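You operate a simulated robot arm through the tools that you are given. There is no shell and no other tool. Be economical: measure what you need, move in short steps, check, and stop when the job is done.

You run a simulated two-armed robot. Do the job below in one go: nothing can be reset, and whatever is moved stays where it is left.

TASK
Pick up the filter that says "wide" from the top of the tool chest with one hand, pass it to the other hand and put it on the red bay of the side bench. Set down upright: filter.

The check looks at the end state, three seconds after you hand in, the way a careful person would. Anything else that was tipped, shoved, dropped, spilled or broken makes it a failure.

THE ROBOT
Two 7-joint arms with two-finger parallel grippers on one trunk, on a base that drives. Base frame: it is fixed to the floor where the robot stands at the start and does not move with it; the origin is under the middle of the robot, x ahead of it, y to its left, z up; the surface under the hand at the start is at about z = 0.93. Units: m, degrees, N and s.
The left shoulder is at the start at [0.05, 0.209, 1.246], the right one opposite. With the tool pointing down near the work surface each hand reaches from about 0.28 to 0.92 m from the robot's upright axis, wherever it stands, measured 20 degrees to its own side. Places, roughly: red bay of the side bench [-0.3, 1.1, 0.8]. Payload 4.4 kg a hand.
Tool frame (each hand has its own): the origin (TCP) lies between the finger pads and is the grasp point; the fingertips stand 0.023 m ahead of it; z points along the fingers, y is the line along which they close. Largest opening 0.094 m; finger width 0.038, thickness 0.01; the body of the gripper, 0.054 by 0.096 m, starts 0.039 m behind the TCP.
Orientation is told as [roll, pitch, yaw] about the base's x, y, z axes, in that order, counted from this pose: with the fingers straight down and closing along the base's y, the tool's x points along the base's -x, its y along +y and its z along -z.

THE INTERFACE
- The arms move only by the tool send_rows. It takes "left_commands", "right_commands" or both (then of equal length, played together; a hand with none holds still); each is a list of rows, each a list of 7 numbers: the shift along the tool's x, y, z in units of 200 mm (1.0 is 200 mm), then the turn, a rotation vector about the tool's x, y, z in units of 45 degrees (1.0 is 45 degrees), then the finger opening in m, from 0 to 0.094. In form: [[x, y, z, rx, ry, rz, claw], ...]. A call has 1 to 20 rows; each row is the pose to reach, as a shift and turn from the pose commanded when the call began, along the tool's axes at that moment. A call with a number of a shift or a turn outside -1 to 1 is refused whole. Rows are played at 5 a second. More than 0.05 m and 8.6 degrees between two rows, or a gripper value outside its range, and nothing of the call is played. Where a pose cannot be reached the arm comes as near as it can. A force on the tool above 40 N (or 10 N above the force at the start of the call, whichever is more), or a blocked arm, ends the call early, and 0.2 s more pass. The fingers move at their own pace (about 0.108 m/s each) and stop on an object; they squeeze with about 30 N. The grip force told is the motor's: it shows also when the fingers shut on nothing. Time passes only in rows, and 0.2 s behind the last, so rows that repeat a pose let the fingers close. It gives the time, the measured TCP pose, the force on the tool (base axes), the opening and the grip force at its end, in the units of the frame above (readings bear some noise), with the torque about the TCP (base axes, N m) and any sound that the robot's microphone picked up.
- Cameras (640 x 400 px; columns grow to the right, rows downward): "scene" is now at [0.1329, 0.0645, 1.4286]; the picture's right is [0.70, -0.72, 0.00], its down [-0.33, -0.32, -0.89] and it looks along [0.64, 0.62, -0.46] (base axes); focal length 214 px, centre (320, 200). "left" rides on the left gripper at [0.086, -0.016, -0.074] in its tool frame; the picture's right is [0.18, 0.98, 0.00], its down [-0.58, 0.11, -0.81] and it looks along [-0.79, 0.15, 0.59] (tool axes); focal length 243 px, centre (320, 200). "right" rides on the right gripper at [0.086, 0.016, -0.075] in its tool frame; the picture's right is [-0.18, 0.98, 0.00], its down [-0.58, -0.11, -0.81] and it looks along [-0.79, -0.15, 0.59] (tool axes); focal length 243 px, centre (320, 200). There is no depth. A picture from a camera that has moved, and an enlarged one, comes with that camera's place and axes in the base frame and with its lens.
- capture(camera): a new picture of that camera. It takes no simulated time.
- move_column(by): slides the trunk up (or, below 0, down) by that many m; the arms and the scene camera ride with it, the base frame stays. It gives what a move gives, with no picture.
- steer(legs): drives the robot by 1 to 6 legs, each [ahead, left, turn to the left] in m, m and degrees, along the robot's own axes; the way and the turn of a leg run together, so that a leg with both is an arc; at most 1.5 m and 180 degrees a leg. The arms and the cameras ride along, it lands a little off, and it stops where it bumps. It gives what a move gives.
- pan_tilt(pan, tilt): turns the head with the scene camera to pan (to the left, within 80 degrees either way) and tilt (down, from -29 to 69), counted from straight ahead of the robot. It gives what a move gives.
- close_up(camera, box): a new picture of the part [left, top, right, bottom] of that camera's present view, enlarged. It takes no simulated time.
- close_job(): hands the job in; it is judged then, once.

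Go step by step. Nothing tells you exact positions but the pictures and the camera data: compare them with the known pose of the tool, close in by small moves and look again before you grip or let go. The budget is 120 turns and 88 pictures, counting those below and the enlarged ones. Unless the task says otherwise, let go and move clear before handing in, and close with one line.

The tools are called after ">>>" as a command line: name --argument value ..., lists and objects as JSON in quotes. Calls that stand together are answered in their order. send_rows: Moves the arms, as the interface text tells. Its arguments: {"type":"object","properties":{"left_commands":{"type":"array"},"right_commands":{"type":"array"}},"required":[]} The other tools are called the same way: move_column (by) slides the trunk up or down; steer (legs) drives the base; pan_tilt (pan, tilt) turns the head that bears the scene camera; capture (camera) takes a picture; close_up (camera, box) takes an enlarged picture of a part of a camera's view; close_job () hands the job in.

At the start:

```text
time_s: 0.0
left_eef_pos: [0.4435, 0.3687, 1.2327]
left_tcp_rot: [0.0, 0.0, 0.0]
left_force: [-0.4, 0.4, -0.3]
left_ft_torque: [0.0, -0.03, 0.03]
left_width: 0.0941
left_gripper_force: 0.0
right_eef_pos: [0.6057, -0.0737, 1.2156]
right_tcp_rot: [0.0, 0.1, 0.0]
right_force: [0.3, -0.7, -0.7]
right_ft_torque: [0.01, -0.06, 0.01]
right_width: 0.0941
right_gripper_force: 0.0
trunk travel left (down, up): [-0.325, 0.238]
robot x, y, heading: [-0.002, 0.0043, -0.3]
head pan, tilt: [44.2, 27.5]
```

scene: 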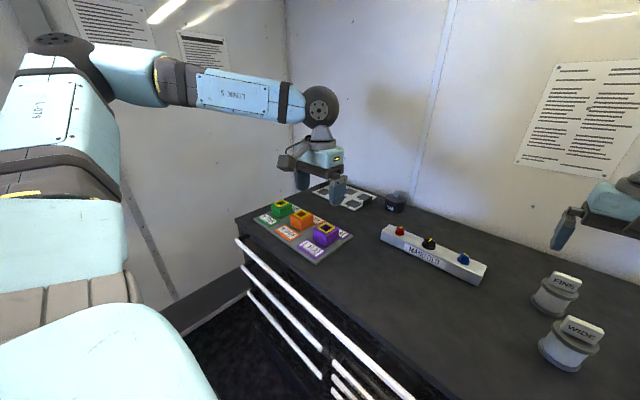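
right: 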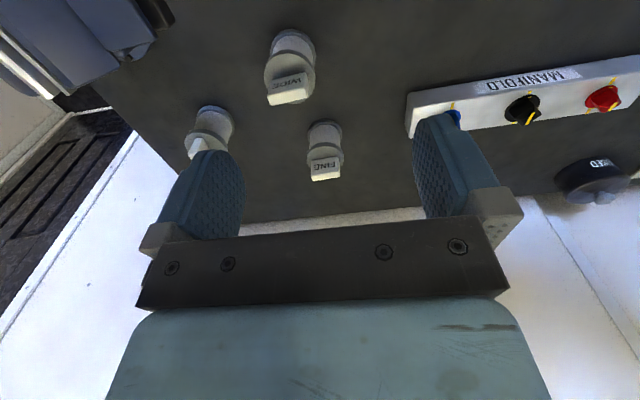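
left: 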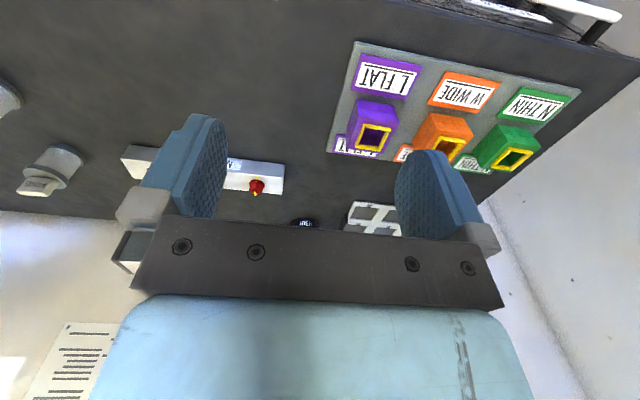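

I see three filters on the right part of the chest; one reads "WIDE", one "FINE", a third is partly hidden. I look closer at the filters and at the side bench on the left.

>>> pan_tilt --pan 0 --tilt 40

>>> capture --camera "scene"

>>> close_up --camera "right" --box '[160, 0, 400, 200]'

>>> pan_tilt --pan 80 --tilt 40

>>> capture --camera "scene"

```text
time_s: 1.1
left_eef_pos: [0.4446, 0.37, 1.2331]
left_tcp_rot: [0.0, 0.0, 0.0]
left_force: [0.4, -0.6, 0.3]
left_ft_torque: [-0.03, -0.03, 0.01]
left_width: 0.0941
left_gripper_force: 0.1
right_eef_pos: [0.6045, -0.0737, 1.2163]
right_tcp_rot: [0.0, 0.0, 0.0]
right_force: [0.2, -0.2, 0.3]
right_ft_torque: [0.03, 0.0, 0.02]
right_width: 0.0939
right_gripper_force: 0.1
trunk travel left (down, up): [-0.325, 0.238]
robot x, y, heading: [0.0023, -0.0002, -0.0]
head pan, tilt: [0.0, 40.0]
```

```text
84 pictures are left
camera scene: at [0.1524, 0.0009, 1.4094], right [0.0, -1.0, 0.0], down [-0.64, 0.0, -0.77], along [0.77, 0.0, -0.64], focal length 214 px, centre (320, 200)
```

scene: 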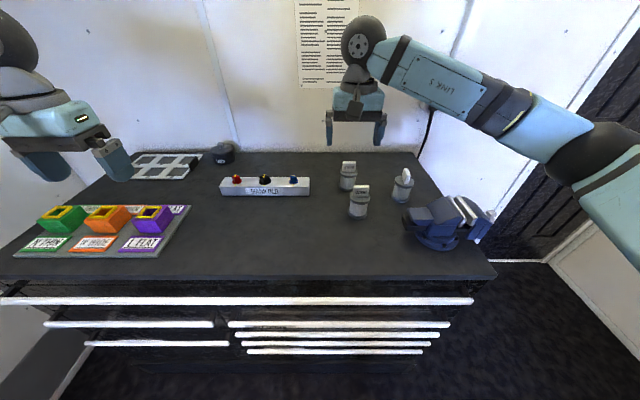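

```text
2.00 times, centred on (280, 100) of right
camera zoom: at [0.5186, -0.0575, 1.2905], right [0.18, 0.98, 0.0], down [0.58, -0.11, 0.81], along [0.79, -0.15, -0.59], focal length 485 px, centre (400, 400)
```

zoom: 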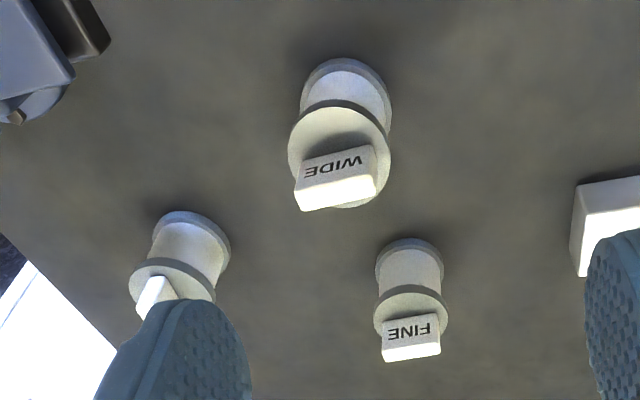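

```text
time_s: 2.6
left_eef_pos: [0.4436, 0.3695, 1.232]
left_tcp_rot: [-0.1, 0.1, -0.1]
left_force: [-0.2, -0.1, 0.5]
left_ft_torque: [-0.03, 0.02, -0.03]
left_width: 0.094
left_gripper_force: 0.0
right_eef_pos: [0.6051, -0.0732, 1.2162]
right_tcp_rot: [0.0, 0.0, 0.1]
right_force: [-0.4, 0.8, -1.2]
right_ft_torque: [0.01, -0.01, -0.01]
right_width: 0.0943
right_gripper_force: 0.0
trunk travel left (down, up): [-0.325, 0.238]
robot x, y, heading: [-0.0028, 0.0011, 0.1]
head pan, tilt: [80.0, 40.0]
```

```text
82 pictures are left
camera scene: at [0.0822, 0.0845, 1.4094], right [0.98, -0.17, 0.0], down [-0.11, -0.63, -0.77], along [0.13, 0.75, -0.64], focal length 214 px, centre (320, 200)
```

scene: 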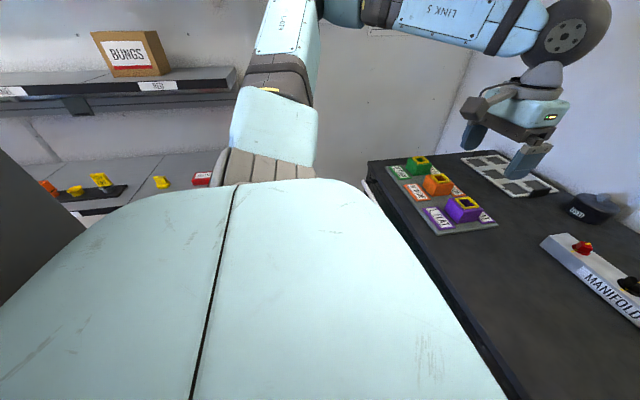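

The "WIDE" filter is the one nearest the robot, at about [0.66, -0.12, 0.93]. Before choosing grasps I turn the robot left to see the side bench.

>>> steer --legs '[[0, 0, 45]]'

>>> pan_tilt --pan 65 --tilt 30

>>> capture --camera "scene"

>>> capture --camera "left"

```text
time_s: 5.1
left_eef_pos: [0.0538, 0.5751, 1.2317]
left_tcp_rot: [-0.1, 0.0, 44.9]
left_force: [0.0, 1.7, 0.6]
left_ft_torque: [0.02, 0.02, -0.01]
left_width: 0.0941
left_gripper_force: 0.1
right_eef_pos: [0.4801, 0.3735, 1.2163]
right_tcp_rot: [0.0, 0.0, 44.8]
right_force: [-0.4, -0.2, -0.8]
right_ft_torque: [0.02, -0.03, -0.01]
right_width: 0.0943
right_gripper_force: 0.1
trunk travel left (down, up): [-0.325, 0.238]
robot x, y, heading: [-0.0, -0.0001, 44.8]
head pan, tilt: [80.0, 40.0]
```

```text
time_s: 5.9
left_eef_pos: [0.0544, 0.574, 1.233]
left_tcp_rot: [0.0, 0.0, 44.8]
left_force: [-0.1, 0.1, -1.0]
left_ft_torque: [0.02, 0.02, -0.02]
left_width: 0.0941
left_gripper_force: 0.0
right_eef_pos: [0.4815, 0.3744, 1.215]
right_tcp_rot: [0.0, 0.0, 44.8]
right_force: [-0.7, 1.1, -0.1]
right_ft_torque: [0.05, 0.0, -0.03]
right_width: 0.0938
right_gripper_force: 0.1
trunk travel left (down, up): [-0.325, 0.238]
robot x, y, heading: [-0.0001, -0.0014, 44.8]
head pan, tilt: [65.0, 30.0]
```

```text
81 pictures are left
camera scene: at [0.0171, 0.1333, 1.4247], right [0.94, 0.34, 0.0], down [0.17, -0.47, -0.87], along [-0.29, 0.81, -0.5], focal length 214 px, centre (320, 200)
```

scene: 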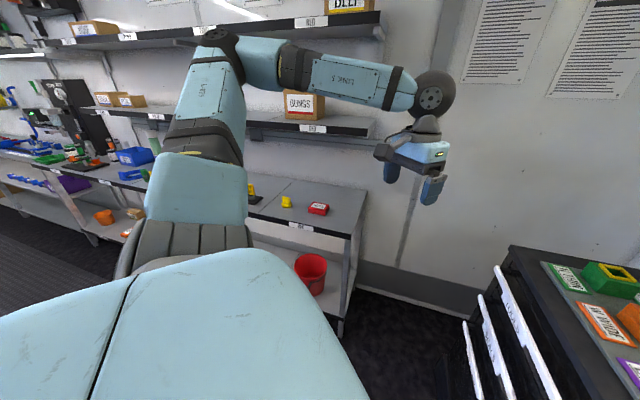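

```text
80 pictures are left
camera left: at [0.0049, 0.502, 1.3085], right [-0.82, 0.57, 0.0], down [0.34, 0.49, 0.81], along [0.46, 0.66, -0.59], focal length 243 px, centre (320, 200)
```

left: 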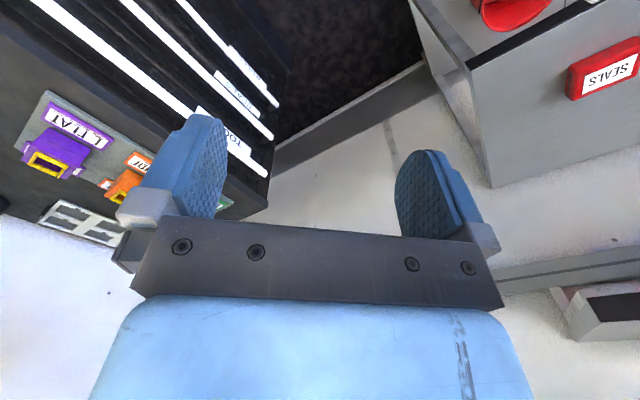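

The side bench runs along -x with a shelf above its back. I turn further to see the red bay itself.

>>> steer --legs '[[0, 0, 70]]'

>>> pan_tilt --pan 0 --tilt 30

>>> capture --camera "scene"

>>> capture --camera "right"

```text
time_s: 9.2
left_eef_pos: [-0.5149, 0.2615, 1.2328]
left_tcp_rot: [0.0, 0.0, 113.4]
left_force: [0.3, -0.2, 0.4]
left_ft_torque: [0.04, 0.02, 0.02]
left_width: 0.0941
left_gripper_force: 0.1
right_eef_pos: [-0.1724, 0.5845, 1.216]
right_tcp_rot: [0.0, -0.1, 113.5]
right_force: [0.8, 0.6, -0.9]
right_ft_torque: [0.0, 0.0, 0.0]
right_width: 0.0941
right_gripper_force: 0.1
trunk travel left (down, up): [-0.325, 0.238]
robot x, y, heading: [-0.0028, 0.002, 113.3]
head pan, tilt: [65.0, 30.0]
```

```text
time_s: 10.6
left_eef_pos: [-0.5139, 0.2602, 1.233]
left_tcp_rot: [0.0, -0.1, 113.5]
left_force: [0.4, 0.4, -0.1]
left_ft_torque: [0.0, 0.01, 0.02]
left_width: 0.0938
left_gripper_force: 0.1
right_eef_pos: [-0.1735, 0.5857, 1.2157]
right_tcp_rot: [0.1, 0.0, 113.4]
right_force: [-0.1, -0.1, -1.4]
right_ft_torque: [-0.01, -0.01, -0.01]
right_width: 0.0943
right_gripper_force: 0.1
trunk travel left (down, up): [-0.325, 0.238]
robot x, y, heading: [0.0001, 0.0023, 113.3]
head pan, tilt: [0.0, 30.0]
```

```text
79 pictures are left
camera scene: at [-0.0626, 0.1457, 1.4247], right [0.92, 0.4, 0.0], down [0.2, -0.46, -0.87], along [-0.34, 0.79, -0.5], focal length 214 px, centre (320, 200)
```

scene: 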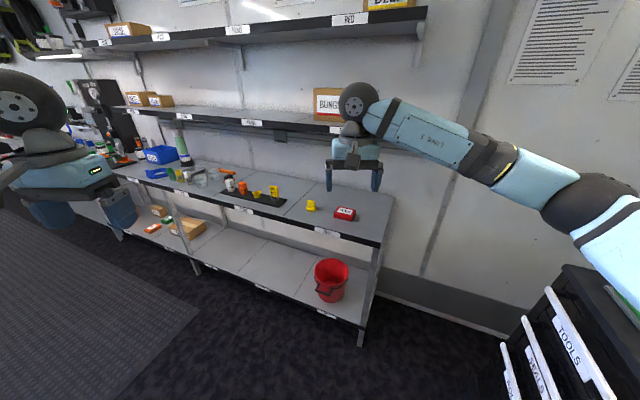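

```text
78 pictures are left
camera right: at [-0.1532, 0.4984, 1.2904], right [-0.98, -0.22, 0.0], down [-0.13, 0.58, 0.81], along [-0.18, 0.79, -0.59], focal length 243 px, centre (320, 200)
```

right: 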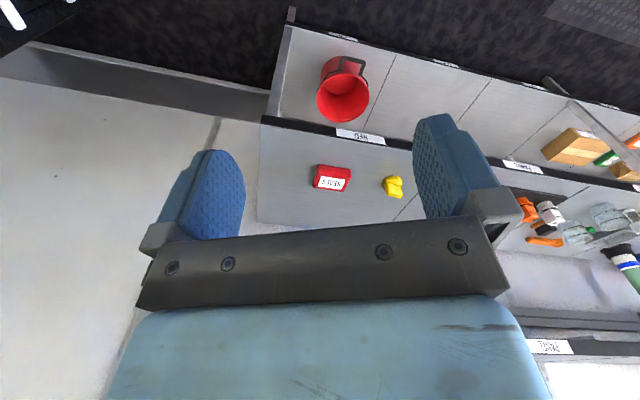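

The top-right bay of the bench carries a label at its edge, with a red box and a yellow bung on it. I read the labels up close.

>>> close_up --camera "scene" --box '[220, 100, 420, 260]'

>>> close_up --camera "right" --box '[240, 90, 540, 230]'

```text
2.50 times, centred on (320, 180) of scene
camera zoom: at [-0.0626, 0.1457, 1.4247], right [0.92, 0.4, 0.0], down [0.2, -0.46, -0.87], along [-0.34, 0.79, -0.5], focal length 536 px, centre (320, 250)
```

zoom: 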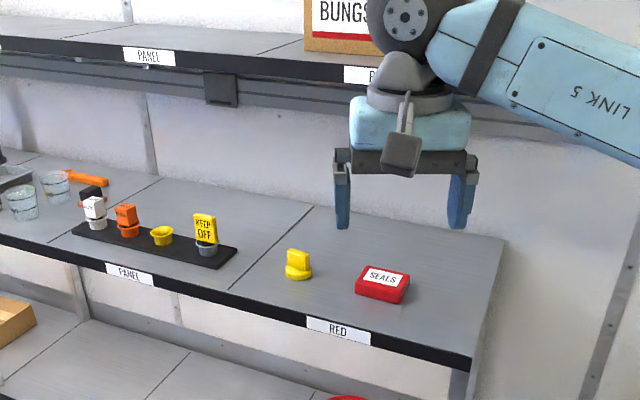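

```text
2.13 times, centred on (390, 160) of right
camera zoom: at [-0.1532, 0.4984, 1.2904], right [-0.98, -0.22, 0.0], down [-0.13, 0.58, 0.81], along [-0.18, 0.79, -0.59], focal length 518 px, centre (171, 285)
```

zoom: 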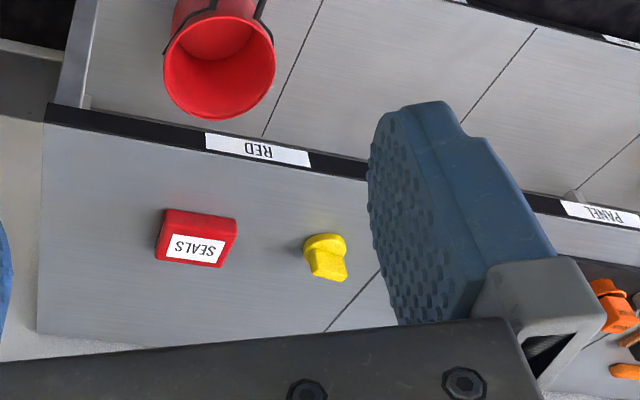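

The red bay runs about x -0.60…-0.10, y 0.88…1.33; free space exists right of the SEALS box, around [-0.17, 0.97]. Plan: right hand takes the handle from above, left takes the body from the side, then the left sets it down near the front edge. I turn back to the chest.

>>> steer --legs '[[0, 0, -113.3]]'

>>> pan_tilt --pan -10 --tilt 35

>>> close_up --camera "scene" --box '[240, 150, 440, 275]'

>>> close_up --camera "right" --box '[240, 0, 360, 120]'

```text
time_s: 15.8
left_eef_pos: [0.4529, 0.3575, 1.2327]
left_tcp_rot: [0.0, 0.1, -1.5]
left_force: [0.3, 0.1, 0.7]
left_ft_torque: [0.01, -0.01, 0.02]
left_width: 0.0943
left_gripper_force: 0.1
right_eef_pos: [0.6021, -0.0889, 1.2154]
right_tcp_rot: [0.0, 0.1, -1.6]
right_force: [-0.4, -0.2, -1.0]
right_ft_torque: [-0.03, -0.03, -0.01]
right_width: 0.0941
right_gripper_force: 0.0
trunk travel left (down, up): [-0.325, 0.238]
robot x, y, heading: [0.001, -0.002, -1.4]
head pan, tilt: [0.0, 30.0]
```

```text
time_s: 16.5
left_eef_pos: [0.4539, 0.3578, 1.2328]
left_tcp_rot: [0.0, 0.1, -1.5]
left_force: [0.4, -0.6, -0.1]
left_ft_torque: [0.04, -0.01, 0.0]
left_width: 0.0938
left_gripper_force: 0.0
right_eef_pos: [0.6028, -0.0891, 1.215]
right_tcp_rot: [-0.1, 0.0, -1.5]
right_force: [0.2, 0.4, 0.4]
right_ft_torque: [0.0, 0.03, -0.01]
right_width: 0.0941
right_gripper_force: 0.1
trunk travel left (down, up): [-0.325, 0.238]
robot x, y, heading: [-0.0033, -0.0018, -1.1]
head pan, tilt: [-10.0, 35.0]
```

```text
3.20 times, centred on (340, 212) of scene
camera zoom: at [0.1538, -0.0184, 1.417], right [-0.2, -0.98, 0.0], down [-0.56, 0.11, -0.82], along [0.8, -0.16, -0.57], focal length 686 px, centre (256, 160)
```

zoom: 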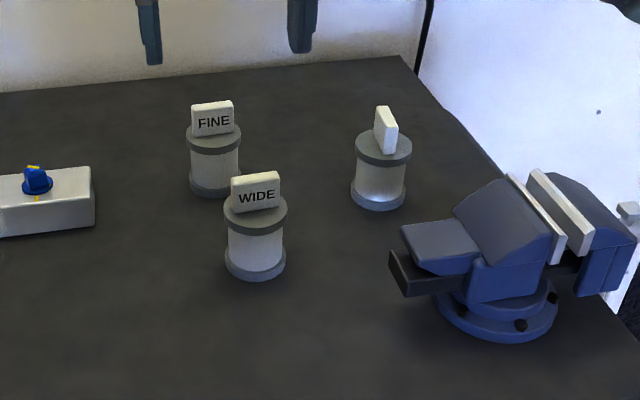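

```text
3.33 times, centred on (300, 60) of right
camera zoom: at [0.517, -0.0708, 1.2904], right [0.21, 0.98, 0.0], down [0.58, -0.12, 0.81], along [0.79, -0.17, -0.59], focal length 809 px, centre (387, 667)
```

zoom: 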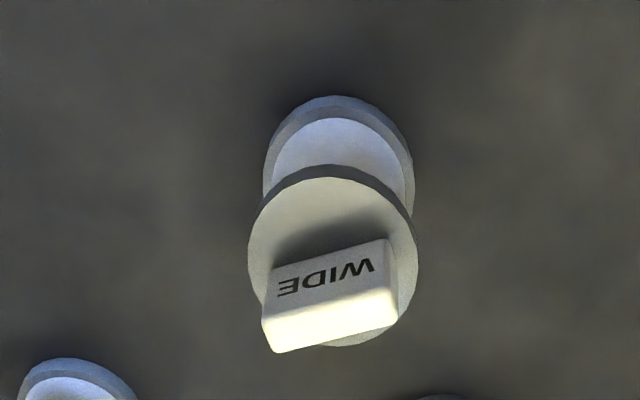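

The wide filter stands at about [0.661, -0.122]: disc top z≈0.995, handle top z≈1.04, handle long along y. I bring the right hand above it and yaw it 90° so that it closes along x.

>>> send_rows --right_commands '[[-0.05, -0.028, 0, 0, 0, -0.167, 0.094], [-0.1, -0.055, 0, 0, 0, -0.333, 0.094], [-0.15, -0.083, 0, 0, 0, -0.5, 0.094], [-0.2, -0.11, 0, 0, 0, -0.667, 0.094], [-0.25, -0.14, 0, 0, 0, -0.833, 0.094], [-0.288, -0.165, 0, 0, 0, -1, 0.094], [-0.288, -0.165, 0, 0, 0, -1, 0.094]]'

>>> send_rows --right_commands '[[0, 0, 0, 0, 0, -0.167, 0.094], [0, 0, 0, 0, 0, -0.333, 0.094], [0, 0, 0, 0, 0, -0.5, 0.094], [0, 0, 0, 0, 0, -0.667, 0.094], [0, 0, 0, 0, 0, -0.833, 0.094], [0, 0, 0, 0, 0, -1, 0.094], [0, 0, 0, 0, 0, -1, 0.094]]'

>>> capture --camera "right"

>>> capture --camera "scene"

```text
time_s: 18.1
left_eef_pos: [0.4534, 0.3575, 1.233]
left_tcp_rot: [0.1, 0.0, -1.5]
left_force: [-0.1, -0.2, 0.1]
left_ft_torque: [-0.01, -0.01, 0.0]
left_width: 0.0939
left_gripper_force: 0.1
right_eef_pos: [0.6589, -0.1255, 1.2156]
right_tcp_rot: [0.0, 0.0, 43.6]
right_force: [-0.2, 0.3, 0.1]
right_ft_torque: [-0.01, -0.02, -0.01]
right_width: 0.0942
right_gripper_force: 0.1
trunk travel left (down, up): [-0.325, 0.238]
robot x, y, heading: [0.0007, -0.0013, -1.5]
head pan, tilt: [-10.0, 35.0]
```

```text
time_s: 19.7
left_eef_pos: [0.4547, 0.3576, 1.2336]
left_tcp_rot: [0.0, 0.0, -1.5]
left_force: [0.0, 0.4, -0.8]
left_ft_torque: [0.0, 0.01, -0.02]
left_width: 0.0941
left_gripper_force: 0.0
right_eef_pos: [0.6323, -0.1188, 1.2018]
right_tcp_rot: [-11.1, -1.6, 54.7]
right_force: [0.6, 0.1, -0.4]
right_ft_torque: [-0.02, 0.0, -0.01]
right_width: 0.0941
right_gripper_force: 0.1
right hand out of reach, approached as far as the arm can: row 1, 2, 3, 4, 5, 6, 7
trunk travel left (down, up): [-0.325, 0.238]
robot x, y, heading: [-0.0016, 0.0006, -1.5]
head pan, tilt: [-10.0, 35.0]
```

```text
73 pictures are left
camera right: at [0.5568, -0.175, 1.2686], right [-0.68, 0.71, -0.18], down [0.28, 0.48, 0.83], along [0.68, 0.51, -0.53], focal length 243 px, centre (320, 200)
```

right: 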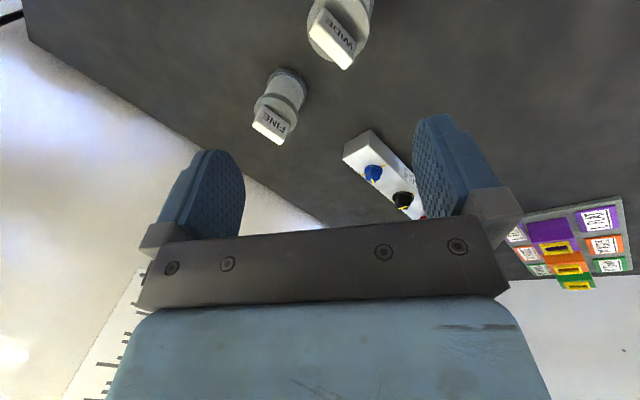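

```text
72 pictures are left
camera scene: at [0.1545, -0.0187, 1.4168], right [-0.2, -0.98, 0.0], down [-0.56, 0.11, -0.82], along [0.8, -0.16, -0.57], focal length 214 px, centre (320, 200)
```

scene: 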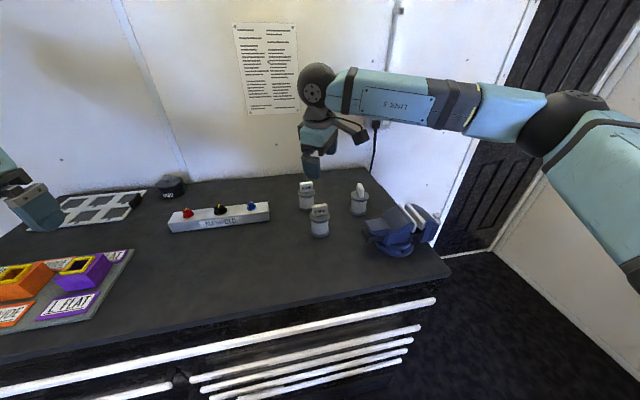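

Yaw +90 is past that wrist's range, so I try the other way, yaw -90, which closes along the same line.

>>> send_rows --right_commands '[[0, 0, 0, 0, 0, 0.167, 0.094], [0, 0, 0, 0, 0, 0.333, 0.094], [0, 0, 0, 0, 0, 0.5, 0.094], [0, 0, 0, 0, 0, 0.667, 0.094], [0, 0, 0, 0, 0, 0.833, 0.094], [0, 0, 0, 0, 0, 1, 0.094], [0, 0, 0, 0, 0, 1, 0.094]]'

>>> send_rows --right_commands '[[0, 0, 0, 0, 0, 0.167, 0.094], [0, 0, 0, 0, 0, 0.333, 0.094], [0, 0, 0, 0, 0, 0.5, 0.094], [0, 0, 0, 0, 0, 0.667, 0.094], [0, 0, 0, 0, 0, 0.833, 0.094], [0, 0, 0, 0, 0, 1, 0.094], [0, 0, 0, 0, 0, 1, 0.094]]'

>>> send_rows --right_commands '[[0, 0, 0, 0, 0, 0.167, 0.094], [0, 0, 0, 0, 0, 0.333, 0.094], [0, 0, 0, 0, 0, 0.5, 0.094], [0, 0, 0, 0, 0, 0.667, 0.094], [0, 0, 0, 0, 0, 0.833, 0.094], [0, 0, 0, 0, 0, 1, 0.094], [0, 0, 0, 0, 0, 1, 0.094]]'

```text
time_s: 21.3
left_eef_pos: [0.4536, 0.3572, 1.2326]
left_tcp_rot: [0.0, 0.0, -1.5]
left_force: [0.0, 0.7, 0.1]
left_ft_torque: [0.02, -0.03, 0.0]
left_width: 0.0942
left_gripper_force: 0.1
right_eef_pos: [0.6334, -0.1206, 1.2031]
right_tcp_rot: [-6.8, -9.1, 9.9]
right_force: [-0.9, 0.1, -0.6]
right_ft_torque: [0.03, -0.02, 0.0]
right_width: 0.0938
right_gripper_force: 0.1
trunk travel left (down, up): [-0.325, 0.238]
robot x, y, heading: [0.0011, 0.0019, -1.4]
head pan, tilt: [-10.0, 35.0]
```

```text
time_s: 22.9
left_eef_pos: [0.4535, 0.3578, 1.2318]
left_tcp_rot: [0.0, 0.0, -1.5]
left_force: [0.1, -0.4, 0.1]
left_ft_torque: [-0.01, -0.02, 0.02]
left_width: 0.094
left_gripper_force: 0.0
right_eef_pos: [0.6325, -0.1208, 1.2037]
right_tcp_rot: [1.7, -11.1, -35.9]
right_force: [-0.3, -0.7, 0.2]
right_ft_torque: [0.0, -0.03, 0.04]
right_width: 0.0943
right_gripper_force: 0.1
trunk travel left (down, up): [-0.325, 0.238]
robot x, y, heading: [0.0, 0.0012, -1.4]
head pan, tilt: [-10.0, 35.0]
```

```text
time_s: 24.5
left_eef_pos: [0.4535, 0.3576, 1.2326]
left_tcp_rot: [0.0, 0.1, -1.5]
left_force: [0.4, 0.5, 0.2]
left_ft_torque: [0.01, -0.01, -0.01]
left_width: 0.0939
left_gripper_force: 0.0
right_eef_pos: [0.6336, -0.1214, 1.203]
right_tcp_rot: [9.1, -6.6, -81.1]
right_force: [0.8, -0.1, -0.2]
right_ft_torque: [0.01, -0.01, -0.02]
right_width: 0.0938
right_gripper_force: 0.0
trunk travel left (down, up): [-0.325, 0.238]
robot x, y, heading: [0.0028, 0.0024, -1.4]
head pan, tilt: [-10.0, 35.0]
```

Yaw -81 is reached. I level the tool, finish the yaw at about -89 and centre over the filter.

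>>> send_rows --right_commands '[[-0.007, 0.045, 0.008, 0.067, 0.048, 0.06, 0.094], [-0.014, 0.09, 0.016, 0.134, 0.096, 0.12, 0.094], [-0.021, 0.134, 0.024, 0.201, 0.144, 0.178, 0.094], [-0.021, 0.134, 0.024, 0.201, 0.144, 0.178, 0.094]]'

>>> capture --camera "right"

>>> close_up --camera "scene" --box '[240, 120, 400, 250]'

```text
time_s: 25.5
left_eef_pos: [0.4525, 0.3578, 1.2332]
left_tcp_rot: [0.0, 0.0, -1.5]
left_force: [0.3, -0.1, -0.2]
left_ft_torque: [-0.05, 0.0, -0.01]
left_width: 0.094
left_gripper_force: 0.1
right_eef_pos: [0.6606, -0.1215, 1.2028]
right_tcp_rot: [0.4, 0.4, -88.6]
right_force: [-0.5, -0.3, -0.7]
right_ft_torque: [0.0, 0.02, 0.02]
right_width: 0.094
right_gripper_force: 0.1
trunk travel left (down, up): [-0.325, 0.238]
robot x, y, heading: [-0.0011, -0.0001, -1.7]
head pan, tilt: [-10.0, 35.0]
```

```text
71 pictures are left
camera right: at [0.6738, -0.0342, 1.2787], right [0.99, -0.16, 0.01], down [-0.1, -0.59, 0.8], along [-0.12, -0.79, -0.6], focal length 243 px, centre (320, 200)
```

right: 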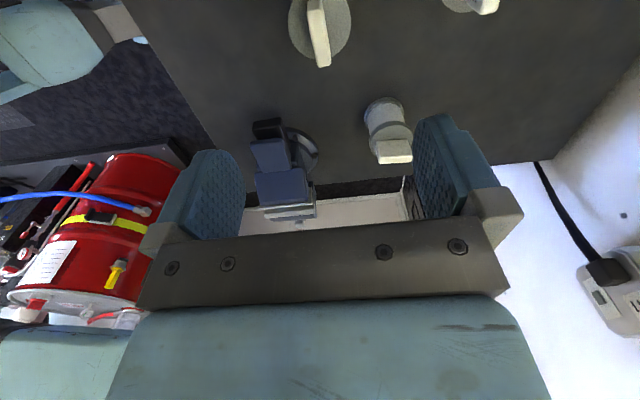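

```text
3.08 times, centred on (320, 185) of scene
camera zoom: at [0.1535, -0.0185, 1.417], right [-0.2, -0.98, 0.0], down [-0.56, 0.11, -0.82], along [0.8, -0.16, -0.57], focal length 660 px, centre (320, 246)
```

zoom: 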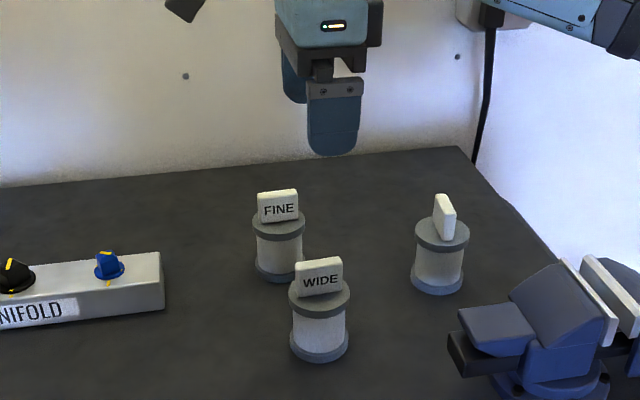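

The fingers straddle the handle along x as seen. I go down to just above the handle and look again.

>>> send_rows --right_commands '[[0, 0.003, 0.2, 0, 0, 0, 0.094], [0, 0.006, 0.4, 0, 0, 0, 0.094], [0, 0.008, 0.55, 0, 0, 0, 0.094], [0, 0.008, 0.66, 0, 0, 0, 0.094], [0, 0.008, 0.66, 0, 0, 0, 0.094]]'

>>> capture --camera "right"

>>> close_up --camera "scene" --box '[240, 120, 400, 250]'

```text
time_s: 26.7
left_eef_pos: [0.4521, 0.3564, 1.2339]
left_tcp_rot: [0.0, 0.0, -1.4]
left_force: [0.5, 0.0, -0.3]
left_ft_torque: [0.0, 0.0, -0.01]
left_width: 0.094
left_gripper_force: 0.0
right_eef_pos: [0.6614, -0.1177, 1.0695]
right_tcp_rot: [0.5, 0.5, -88.5]
right_force: [-0.5, 0.4, 0.4]
right_ft_torque: [0.01, -0.01, -0.04]
right_width: 0.0939
right_gripper_force: 0.0
trunk travel left (down, up): [-0.325, 0.238]
robot x, y, heading: [-0.0011, 0.0004, -1.4]
head pan, tilt: [-10.0, 35.0]
```

```text
69 pictures are left
camera right: at [0.6745, -0.0316, 1.1463], right [0.99, -0.16, 0.01], down [-0.1, -0.59, 0.8], along [-0.12, -0.79, -0.6], focal length 243 px, centre (320, 200)
```

right: 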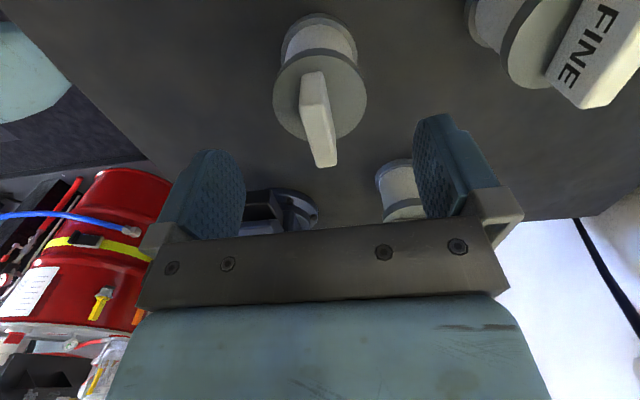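

```text
3.08 times, centred on (320, 185) of scene
camera zoom: at [0.1535, -0.0183, 1.417], right [-0.2, -0.98, 0.0], down [-0.56, 0.11, -0.82], along [0.8, -0.16, -0.57], focal length 660 px, centre (320, 246)
```

zoom: 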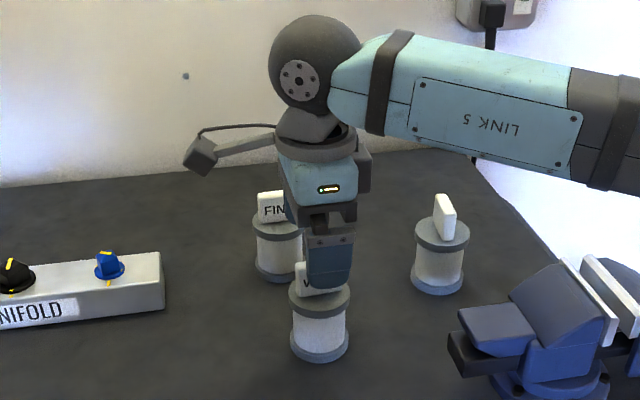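

The handle sits between the fingers. I lower to z≈1.024, keeping the tips above the disc, then close.

>>> send_rows --right_commands '[[-0.01, 0.003, 0.08, 0, 0, 0, 0.094], [-0.01, 0.006, 0.16, 0, 0, 0, 0.094], [-0.01, 0.006, 0.225, 0, 0, 0, 0.094], [-0.01, 0.006, 0.225, 0, 0, 0, 0.094]]'

>>> capture --camera "right"

>>> close_up --camera "scene" --box '[270, 160, 370, 250]'

```text
time_s: 27.7
left_eef_pos: [0.4531, 0.3574, 1.2345]
left_tcp_rot: [0.0, 0.1, -1.5]
left_force: [-0.4, -0.3, -0.6]
left_ft_torque: [-0.01, -0.01, -0.01]
left_width: 0.094
left_gripper_force: 0.1
right_eef_pos: [0.6638, -0.1202, 1.0273]
right_tcp_rot: [0.5, 0.5, -88.4]
right_force: [-0.6, -0.8, -0.8]
right_ft_torque: [0.01, 0.01, 0.03]
right_width: 0.0941
right_gripper_force: 0.1
trunk travel left (down, up): [-0.325, 0.238]
robot x, y, heading: [-0.0047, 0.0022, -1.4]
head pan, tilt: [-10.0, 35.0]
```

```text
67 pictures are left
camera right: at [0.6771, -0.0344, 1.1018], right [0.99, -0.16, 0.01], down [-0.1, -0.59, 0.8], along [-0.12, -0.79, -0.6], focal length 243 px, centre (320, 200)
```

right: 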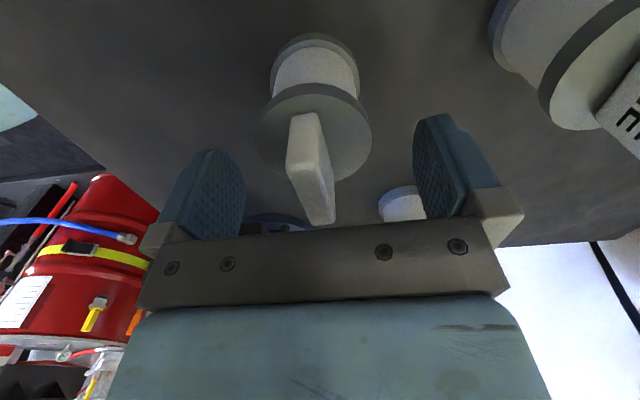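

```text
4.44 times, centred on (320, 205) of scene
camera zoom: at [0.1536, -0.0184, 1.417], right [-0.2, -0.98, 0.0], down [-0.56, 0.11, -0.82], along [0.8, -0.16, -0.57], focal length 953 px, centre (320, 178)
```

zoom: 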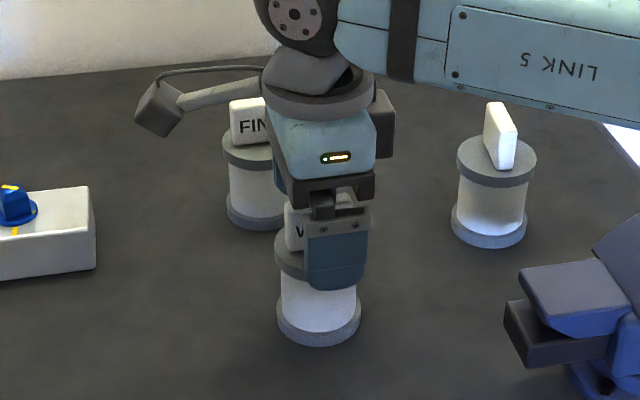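

Handle is about 2 mm off centre toward the robot; I correct and close.

>>> send_rows --right_commands '[[0, -0.012, 0.01, 0, 0, 0, 0.06], [0, -0.012, 0.01, 0, 0, 0, 0.035], [0, -0.012, 0.01, 0, 0, 0, 0.0], [0, -0.012, 0.01, 0, 0, 0, 0.0], [0, -0.012, 0.01, 0, 0, 0, 0.0]]'

>>> capture --camera "right"

```text
time_s: 28.9
left_eef_pos: [0.4529, 0.3581, 1.2345]
left_tcp_rot: [0.0, 0.0, -1.5]
left_force: [1.0, 0.4, -0.8]
left_ft_torque: [0.02, -0.01, 0.02]
left_width: 0.0939
left_gripper_force: 0.1
right_eef_pos: [0.6618, -0.1215, 1.0255]
right_tcp_rot: [0.5, 0.5, -88.6]
right_force: [0.0, 0.0, 3.1]
right_ft_torque: [0.0, 0.08, -0.01]
right_width: 0.0134
right_gripper_force: 29.7
trunk travel left (down, up): [-0.325, 0.238]
robot x, y, heading: [0.0001, -0.0018, -1.8]
head pan, tilt: [-10.0, 35.0]
```

```text
65 pictures are left
camera right: at [0.6747, -0.0347, 1.1004], right [0.99, -0.16, 0.01], down [-0.1, -0.59, 0.8], along [-0.12, -0.79, -0.6], focal length 243 px, centre (320, 200)
```

right: 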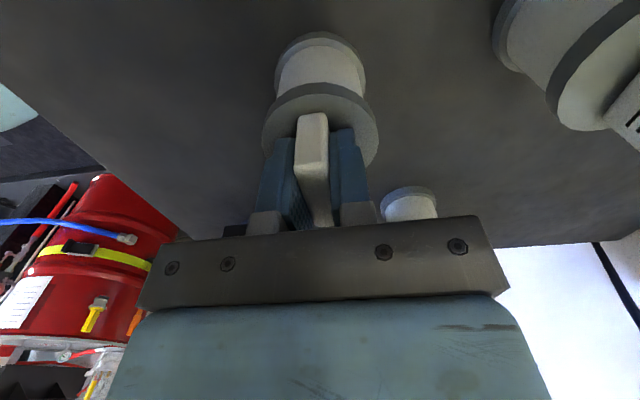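

Grip holds on a 13 mm handle. I lift straight up.

>>> send_rows --right_commands '[[0, 0, -0.05, 0, 0, 0, 0], [0, 0, -0.15, 0, 0, 0, 0], [0, 0, -0.3, 0, 0, 0, 0], [0, 0, -0.45, 0, 0, 0, 0], [0, 0, -0.6, 0, 0, 0, 0], [0, 0, -0.75, 0, 0, 0, 0], [0, 0, -0.75, 0, 0, 0, 0]]'

>>> capture --camera "right"

>>> capture --camera "scene"

```text
time_s: 30.5
left_eef_pos: [0.4525, 0.3579, 1.2326]
left_tcp_rot: [0.0, -0.1, -1.3]
left_force: [0.7, 0.5, -0.8]
left_ft_torque: [0.0, 0.05, 0.04]
left_width: 0.0942
left_gripper_force: 0.1
right_eef_pos: [0.6607, -0.1222, 1.1735]
right_tcp_rot: [0.4, 0.5, -88.5]
right_force: [0.2, -0.1, -1.0]
right_ft_torque: [-0.03, 0.01, -0.01]
right_width: 0.0137
right_gripper_force: 30.3
trunk travel left (down, up): [-0.325, 0.238]
robot x, y, heading: [-0.0011, 0.0008, -1.5]
head pan, tilt: [-10.0, 35.0]
```

```text
64 pictures are left
camera right: at [0.6735, -0.0366, 1.2492], right [0.99, -0.16, 0.01], down [-0.1, -0.59, 0.8], along [-0.12, -0.79, -0.6], focal length 243 px, centre (320, 200)
```

right: 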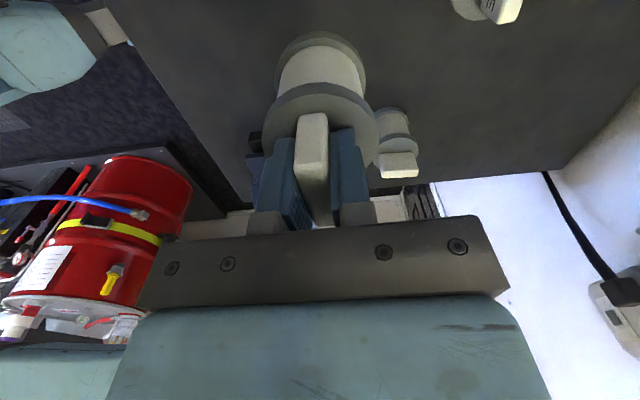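

```text
63 pictures are left
camera scene: at [0.1542, -0.0187, 1.4168], right [-0.2, -0.98, 0.0], down [-0.56, 0.11, -0.82], along [0.8, -0.16, -0.57], focal length 214 px, centre (320, 200)
```

scene: 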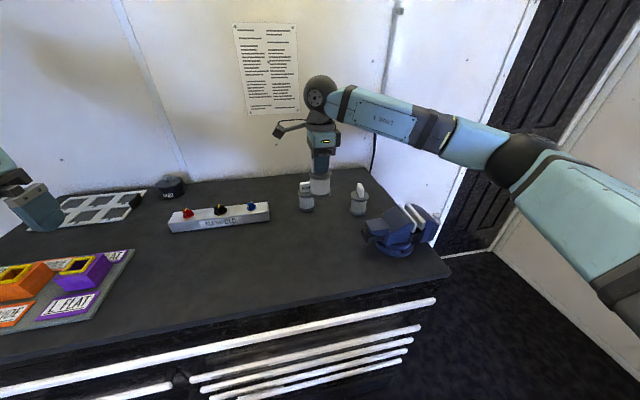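

The filter is held upright. I bring it back toward the robot and up while turning the wrist toward yaw +43 for the handover.

>>> send_rows --right_commands '[[0.07, -0.16, -0.08, 0, 0, -0.16, 0], [0.14, -0.33, -0.16, 0, 0, -0.33, 0], [0.21, -0.5, -0.24, 0, 0, -0.5, 0], [0.28, -0.66, -0.3, 0, 0, -0.66, 0], [0.35, -0.83, -0.36, 0, 0, -0.83, 0], [0.42, -0.99, -0.4, 0, 0, -0.99, 0], [0.42, -0.99, -0.4, 0, 0, -0.99, 0]]'

>>> send_rows --right_commands '[[0, 0, 0, 0, 0, -0.16, 0], [0, 0, 0, 0, 0, -0.33, 0], [0, 0, 0, 0, 0, -0.5, 0], [0, 0, 0, 0, 0, -0.66, 0], [0, 0, 0, 0, 0, -0.83, 0], [0, 0, 0, 0, 0, -0.99, 0], [0, 0, 0, 0, 0, -0.99, 0]]'

>>> send_rows --right_commands '[[0, 0, 0, 0, 0, -0.16, 0], [0, 0, 0, 0, 0, -0.33, 0], [0, 0, 0, 0, 0, -0.5, 0], [0, 0, 0, 0, 0, -0.66, 0], [0, 0, 0, 0, 0, -0.83, 0], [0, 0, 0, 0, 0, -0.92, 0], [0, 0, 0, 0, 0, -0.92, 0]]'

>>> pan_tilt --pan 10 --tilt 30

>>> capture --camera "scene"

```text
time_s: 32.1
left_eef_pos: [0.4545, 0.3577, 1.233]
left_tcp_rot: [-0.1, 0.0, -1.5]
left_force: [-0.5, -0.5, -0.1]
left_ft_torque: [0.03, 0.02, 0.01]
left_width: 0.094
left_gripper_force: 0.2
right_eef_pos: [0.4609, -0.0445, 1.2538]
right_tcp_rot: [0.7, 0.1, -43.8]
right_force: [0.1, -0.2, -0.6]
right_ft_torque: [-0.02, -0.01, -0.03]
right_width: 0.0134
right_gripper_force: 30.3
trunk travel left (down, up): [-0.325, 0.238]
robot x, y, heading: [0.0024, -0.0022, -1.4]
head pan, tilt: [-10.0, 35.0]
```

```text
time_s: 33.7
left_eef_pos: [0.4539, 0.3583, 1.2325]
left_tcp_rot: [0.0, 0.0, -1.5]
left_force: [0.0, -0.7, -0.1]
left_ft_torque: [0.02, -0.01, 0.01]
left_width: 0.0941
left_gripper_force: 0.1
right_eef_pos: [0.461, -0.0433, 1.2524]
right_tcp_rot: [0.5, -0.4, 0.7]
right_force: [-0.1, 0.1, -1.3]
right_ft_torque: [-0.03, 0.01, 0.03]
right_width: 0.0133
right_gripper_force: 30.0
trunk travel left (down, up): [-0.325, 0.238]
robot x, y, heading: [-0.0019, -0.0013, -1.6]
head pan, tilt: [-10.0, 35.0]
```

```text
time_s: 35.3
left_eef_pos: [0.4537, 0.3583, 1.2333]
left_tcp_rot: [0.0, 0.0, -1.4]
left_force: [0.5, -0.2, -0.2]
left_ft_torque: [0.01, -0.02, -0.02]
left_width: 0.0939
left_gripper_force: 0.1
right_eef_pos: [0.461, -0.0432, 1.2533]
right_tcp_rot: [0.2, -0.7, 42.1]
right_force: [0.2, -0.7, -0.5]
right_ft_torque: [-0.01, 0.02, 0.03]
right_width: 0.0135
right_gripper_force: 29.8
trunk travel left (down, up): [-0.325, 0.238]
robot x, y, heading: [0.0013, -0.001, -1.6]
head pan, tilt: [-10.0, 35.0]
```

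```text
time_s: 36.2
left_eef_pos: [0.4532, 0.3584, 1.2331]
left_tcp_rot: [0.0, 0.0, -1.4]
left_force: [0.2, -0.1, 0.0]
left_ft_torque: [-0.01, 0.0, -0.05]
left_width: 0.0941
left_gripper_force: 0.1
right_eef_pos: [0.4605, -0.0433, 1.2529]
right_tcp_rot: [0.0, -0.7, 42.0]
right_force: [0.6, 0.3, -0.5]
right_ft_torque: [-0.02, -0.02, 0.0]
right_width: 0.0134
right_gripper_force: 29.9
trunk travel left (down, up): [-0.325, 0.238]
robot x, y, heading: [-0.0007, 0.0006, -1.4]
head pan, tilt: [10.0, 30.0]
```

```text
62 pictures are left
camera scene: at [0.1569, 0.0124, 1.4247], right [0.15, -0.99, 0.0], down [-0.49, -0.07, -0.87], along [0.86, 0.13, -0.5], focal length 214 px, centre (320, 200)
```

scene: 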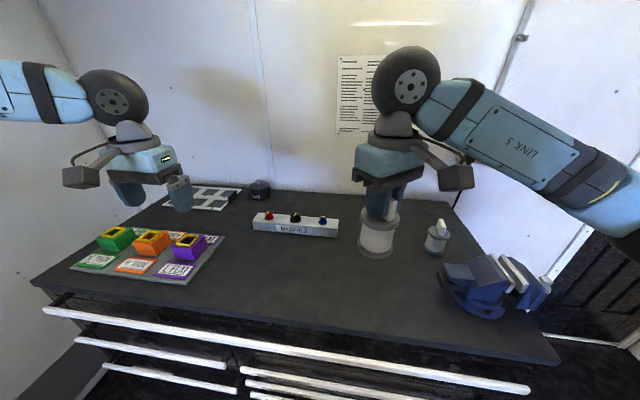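

The grasp stayed firm. I move the right hand out to a roomier handover point near [0.62, -0.08] and bring the left hand nearer, yawing it toward -45.

>>> send_rows --right_commands '[[-0.09, -0.13, 0, 0, 0, 0, 0], [-0.19, -0.27, 0, 0, 0, 0, 0], [-0.28, -0.4, 0, 0, 0, 0, 0], [-0.37, -0.54, 0, 0, 0, 0, 0], [-0.42, -0.61, 0, 0, 0, 0, 0], [-0.467, -0.67, 0, 0, 0, 0, 0], [-0.467, -0.67, 0, 0, 0, 0, 0]]'

>>> send_rows --left_commands '[[-0.045, -0.115, -0.04, 0, 0, 0.16, 0.094], [-0.09, -0.23, -0.08, 0, 0, 0.32, 0.094], [-0.134, -0.347, -0.125, 0, 0, 0.485, 0.094], [-0.18, -0.46, -0.17, 0, 0, 0.65, 0.094], [-0.22, -0.58, -0.21, 0, 0, 0.81, 0.094], [-0.267, -0.694, -0.25, 0, 0, 0.969, 0.094], [-0.267, -0.694, -0.25, 0, 0, 0.969, 0.094]]'

>>> capture --camera "scene"

```text
time_s: 37.8
left_eef_pos: [0.4532, 0.3575, 1.2337]
left_tcp_rot: [0.1, -0.1, -1.5]
left_force: [-0.5, 0.2, 0.4]
left_ft_torque: [-0.01, -0.03, -0.01]
left_width: 0.0941
left_gripper_force: 0.0
right_eef_pos: [0.6185, -0.0804, 1.2533]
right_tcp_rot: [0.1, -0.7, 42.0]
right_force: [0.1, 0.0, -0.8]
right_ft_torque: [-0.02, 0.0, -0.02]
right_width: 0.0133
right_gripper_force: 30.2
trunk travel left (down, up): [-0.325, 0.238]
robot x, y, heading: [-0.0016, -0.0039, -1.5]
head pan, tilt: [10.0, 30.0]
```

```text
time_s: 39.4
left_eef_pos: [0.5016, 0.2172, 1.2815]
left_tcp_rot: [0.1, -0.2, -45.1]
left_force: [0.4, 0.3, -0.1]
left_ft_torque: [0.0, -0.04, 0.01]
left_width: 0.0939
left_gripper_force: 0.1
right_eef_pos: [0.6196, -0.0781, 1.2549]
right_tcp_rot: [0.0, -0.6, 42.0]
right_force: [-0.5, -0.3, -0.4]
right_ft_torque: [0.02, 0.01, -0.01]
right_width: 0.0135
right_gripper_force: 29.9
trunk travel left (down, up): [-0.325, 0.238]
robot x, y, heading: [0.0002, 0.0005, -1.3]
head pan, tilt: [10.0, 30.0]
```

```text
61 pictures are left
camera scene: at [0.1565, 0.0134, 1.4248], right [0.15, -0.99, 0.0], down [-0.49, -0.07, -0.87], along [0.86, 0.13, -0.5], focal length 214 px, centre (320, 200)
```

scene: 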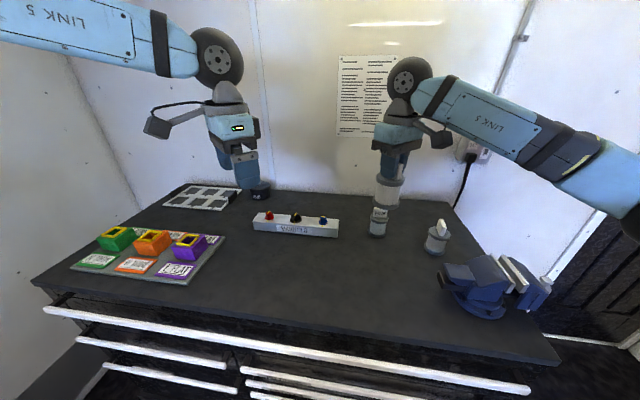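

Left reached yaw -45. Now I tilt its fingers forward by 60°, in two halves, staying in place.

>>> send_rows --left_commands '[[0, 0, 0, 0, -0.167, 0, 0.094], [0, 0, 0, 0, -0.333, 0, 0.094], [0, 0, 0, 0, -0.5, 0, 0.094], [0, 0, 0, 0, -0.667, 0, 0.094], [0, 0, 0, 0, -0.667, 0, 0.094]]'

>>> send_rows --left_commands '[[0, 0, 0, 0, -0.167, 0, 0.094], [0, 0, 0, 0, -0.333, 0, 0.094], [0, 0, 0, 0, -0.5, 0, 0.094], [0, 0, 0, 0, -0.667, 0, 0.094], [0, 0, 0, 0, -0.667, 0, 0.094]]'

>>> capture --camera "scene"

>>> capture --camera "left"

```text
time_s: 40.6
left_eef_pos: [0.5041, 0.2165, 1.2825]
left_tcp_rot: [0.0, -30.1, -45.1]
left_force: [0.4, -0.6, 0.1]
left_ft_torque: [-0.01, 0.0, 0.01]
left_width: 0.0941
left_gripper_force: 0.0
right_eef_pos: [0.6195, -0.0802, 1.2542]
right_tcp_rot: [0.1, -0.6, 42.0]
right_force: [-0.5, -0.4, -1.1]
right_ft_torque: [0.0, -0.04, -0.01]
right_width: 0.0136
right_gripper_force: 29.7
trunk travel left (down, up): [-0.325, 0.238]
robot x, y, heading: [0.0046, -0.0006, -1.6]
head pan, tilt: [10.0, 30.0]
```

```text
time_s: 41.8
left_eef_pos: [0.5022, 0.2176, 1.2827]
left_tcp_rot: [-0.1, -60.0, -45.2]
left_force: [-0.1, 0.1, 0.1]
left_ft_torque: [0.03, 0.0, -0.04]
left_width: 0.0941
left_gripper_force: 0.0
right_eef_pos: [0.6208, -0.0793, 1.2544]
right_tcp_rot: [0.1, -0.7, 42.0]
right_force: [0.5, -0.2, -0.2]
right_ft_torque: [0.03, 0.0, 0.01]
right_width: 0.0134
right_gripper_force: 29.6
trunk travel left (down, up): [-0.325, 0.238]
robot x, y, heading: [-0.0003, 0.0017, -1.6]
head pan, tilt: [10.0, 30.0]
```

```text
60 pictures are left
camera scene: at [0.1571, 0.012, 1.4247], right [0.15, -0.99, 0.0], down [-0.49, -0.07, -0.87], along [0.86, 0.13, -0.5], focal length 214 px, centre (320, 200)
```

scene: 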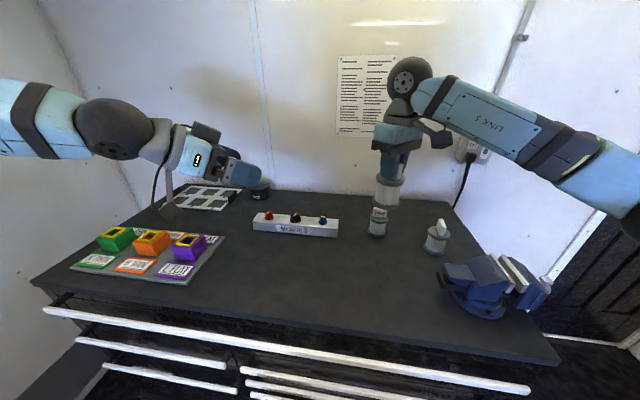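

```text
59 pictures are left
camera left: at [0.4158, 0.2818, 1.2458], right [0.63, 0.76, -0.16], down [-0.21, 0.37, 0.91], along [0.75, -0.54, 0.39], focal length 243 px, centre (320, 200)
```

left: 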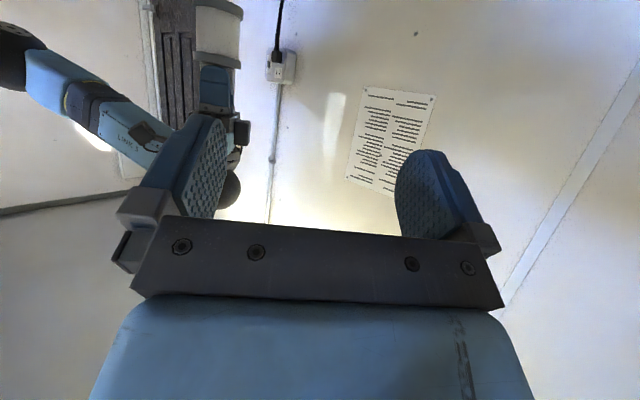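

The tilted pose is reachable. I move the left hand to a stand-off about 14 cm from the filter body, tilting to 70°.

>>> send_rows --left_commands '[[-0.054, -0.126, 0.15, 0, -0.044, 0, 0.094], [-0.108, -0.252, 0.3, 0, -0.088, 0, 0.094], [-0.163, -0.379, 0.449, 0, -0.133, 0, 0.094], [-0.217, -0.505, 0.598, 0, -0.178, 0, 0.094], [-0.271, -0.631, 0.748, 0, -0.222, 0, 0.094], [-0.271, -0.631, 0.748, 0, -0.222, 0, 0.094]]'

>>> capture --camera "scene"

>>> capture --camera "left"

>>> capture --camera "right"

```text
time_s: 43.2
left_eef_pos: [0.5227, 0.0163, 1.2551]
left_tcp_rot: [-0.1, -70.1, -45.0]
left_force: [-0.5, 0.7, 0.6]
left_ft_torque: [0.02, 0.0, 0.03]
left_width: 0.0941
left_gripper_force: 0.1
right_eef_pos: [0.6179, -0.0784, 1.2538]
right_tcp_rot: [0.0, -0.6, 42.1]
right_force: [-0.7, -0.1, -1.4]
right_ft_torque: [-0.02, -0.02, 0.02]
right_width: 0.0135
right_gripper_force: 30.2
trunk travel left (down, up): [-0.325, 0.238]
robot x, y, heading: [0.0013, 0.002, -1.5]
head pan, tilt: [10.0, 30.0]
```

```text
58 pictures are left
camera scene: at [0.1562, 0.0138, 1.4248], right [0.15, -0.99, 0.0], down [-0.49, -0.08, -0.87], along [0.86, 0.13, -0.5], focal length 214 px, centre (320, 200)
```

scene: 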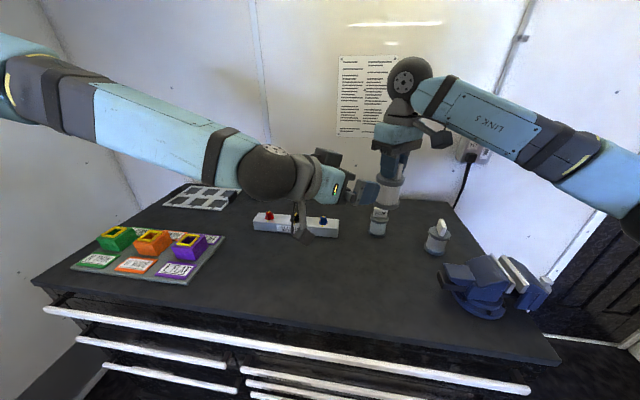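

```text
57 pictures are left
camera left: at [0.4408, 0.075, 1.2002], right [0.65, 0.74, -0.17], down [-0.32, 0.47, 0.82], along [0.69, -0.48, 0.54], focal length 243 px, centre (320, 200)
```

left: 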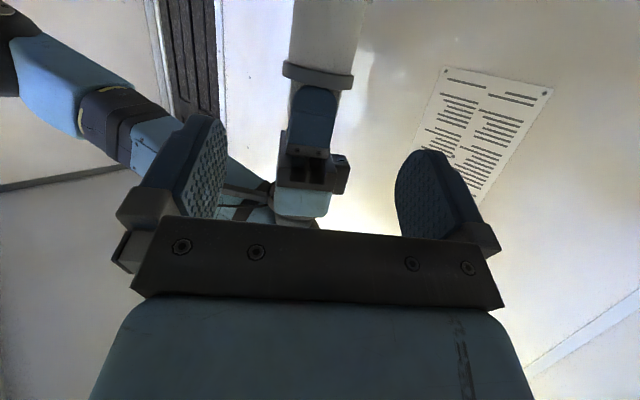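

```text
56 pictures are left
camera right: at [0.5427, -0.1253, 1.3282], right [-0.52, 0.85, 0.0], down [0.5, 0.3, 0.81], along [0.69, 0.43, -0.58], focal length 243 px, centre (320, 200)
```

right: 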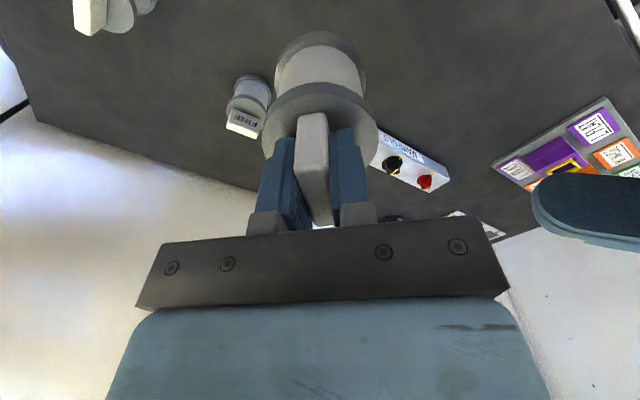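

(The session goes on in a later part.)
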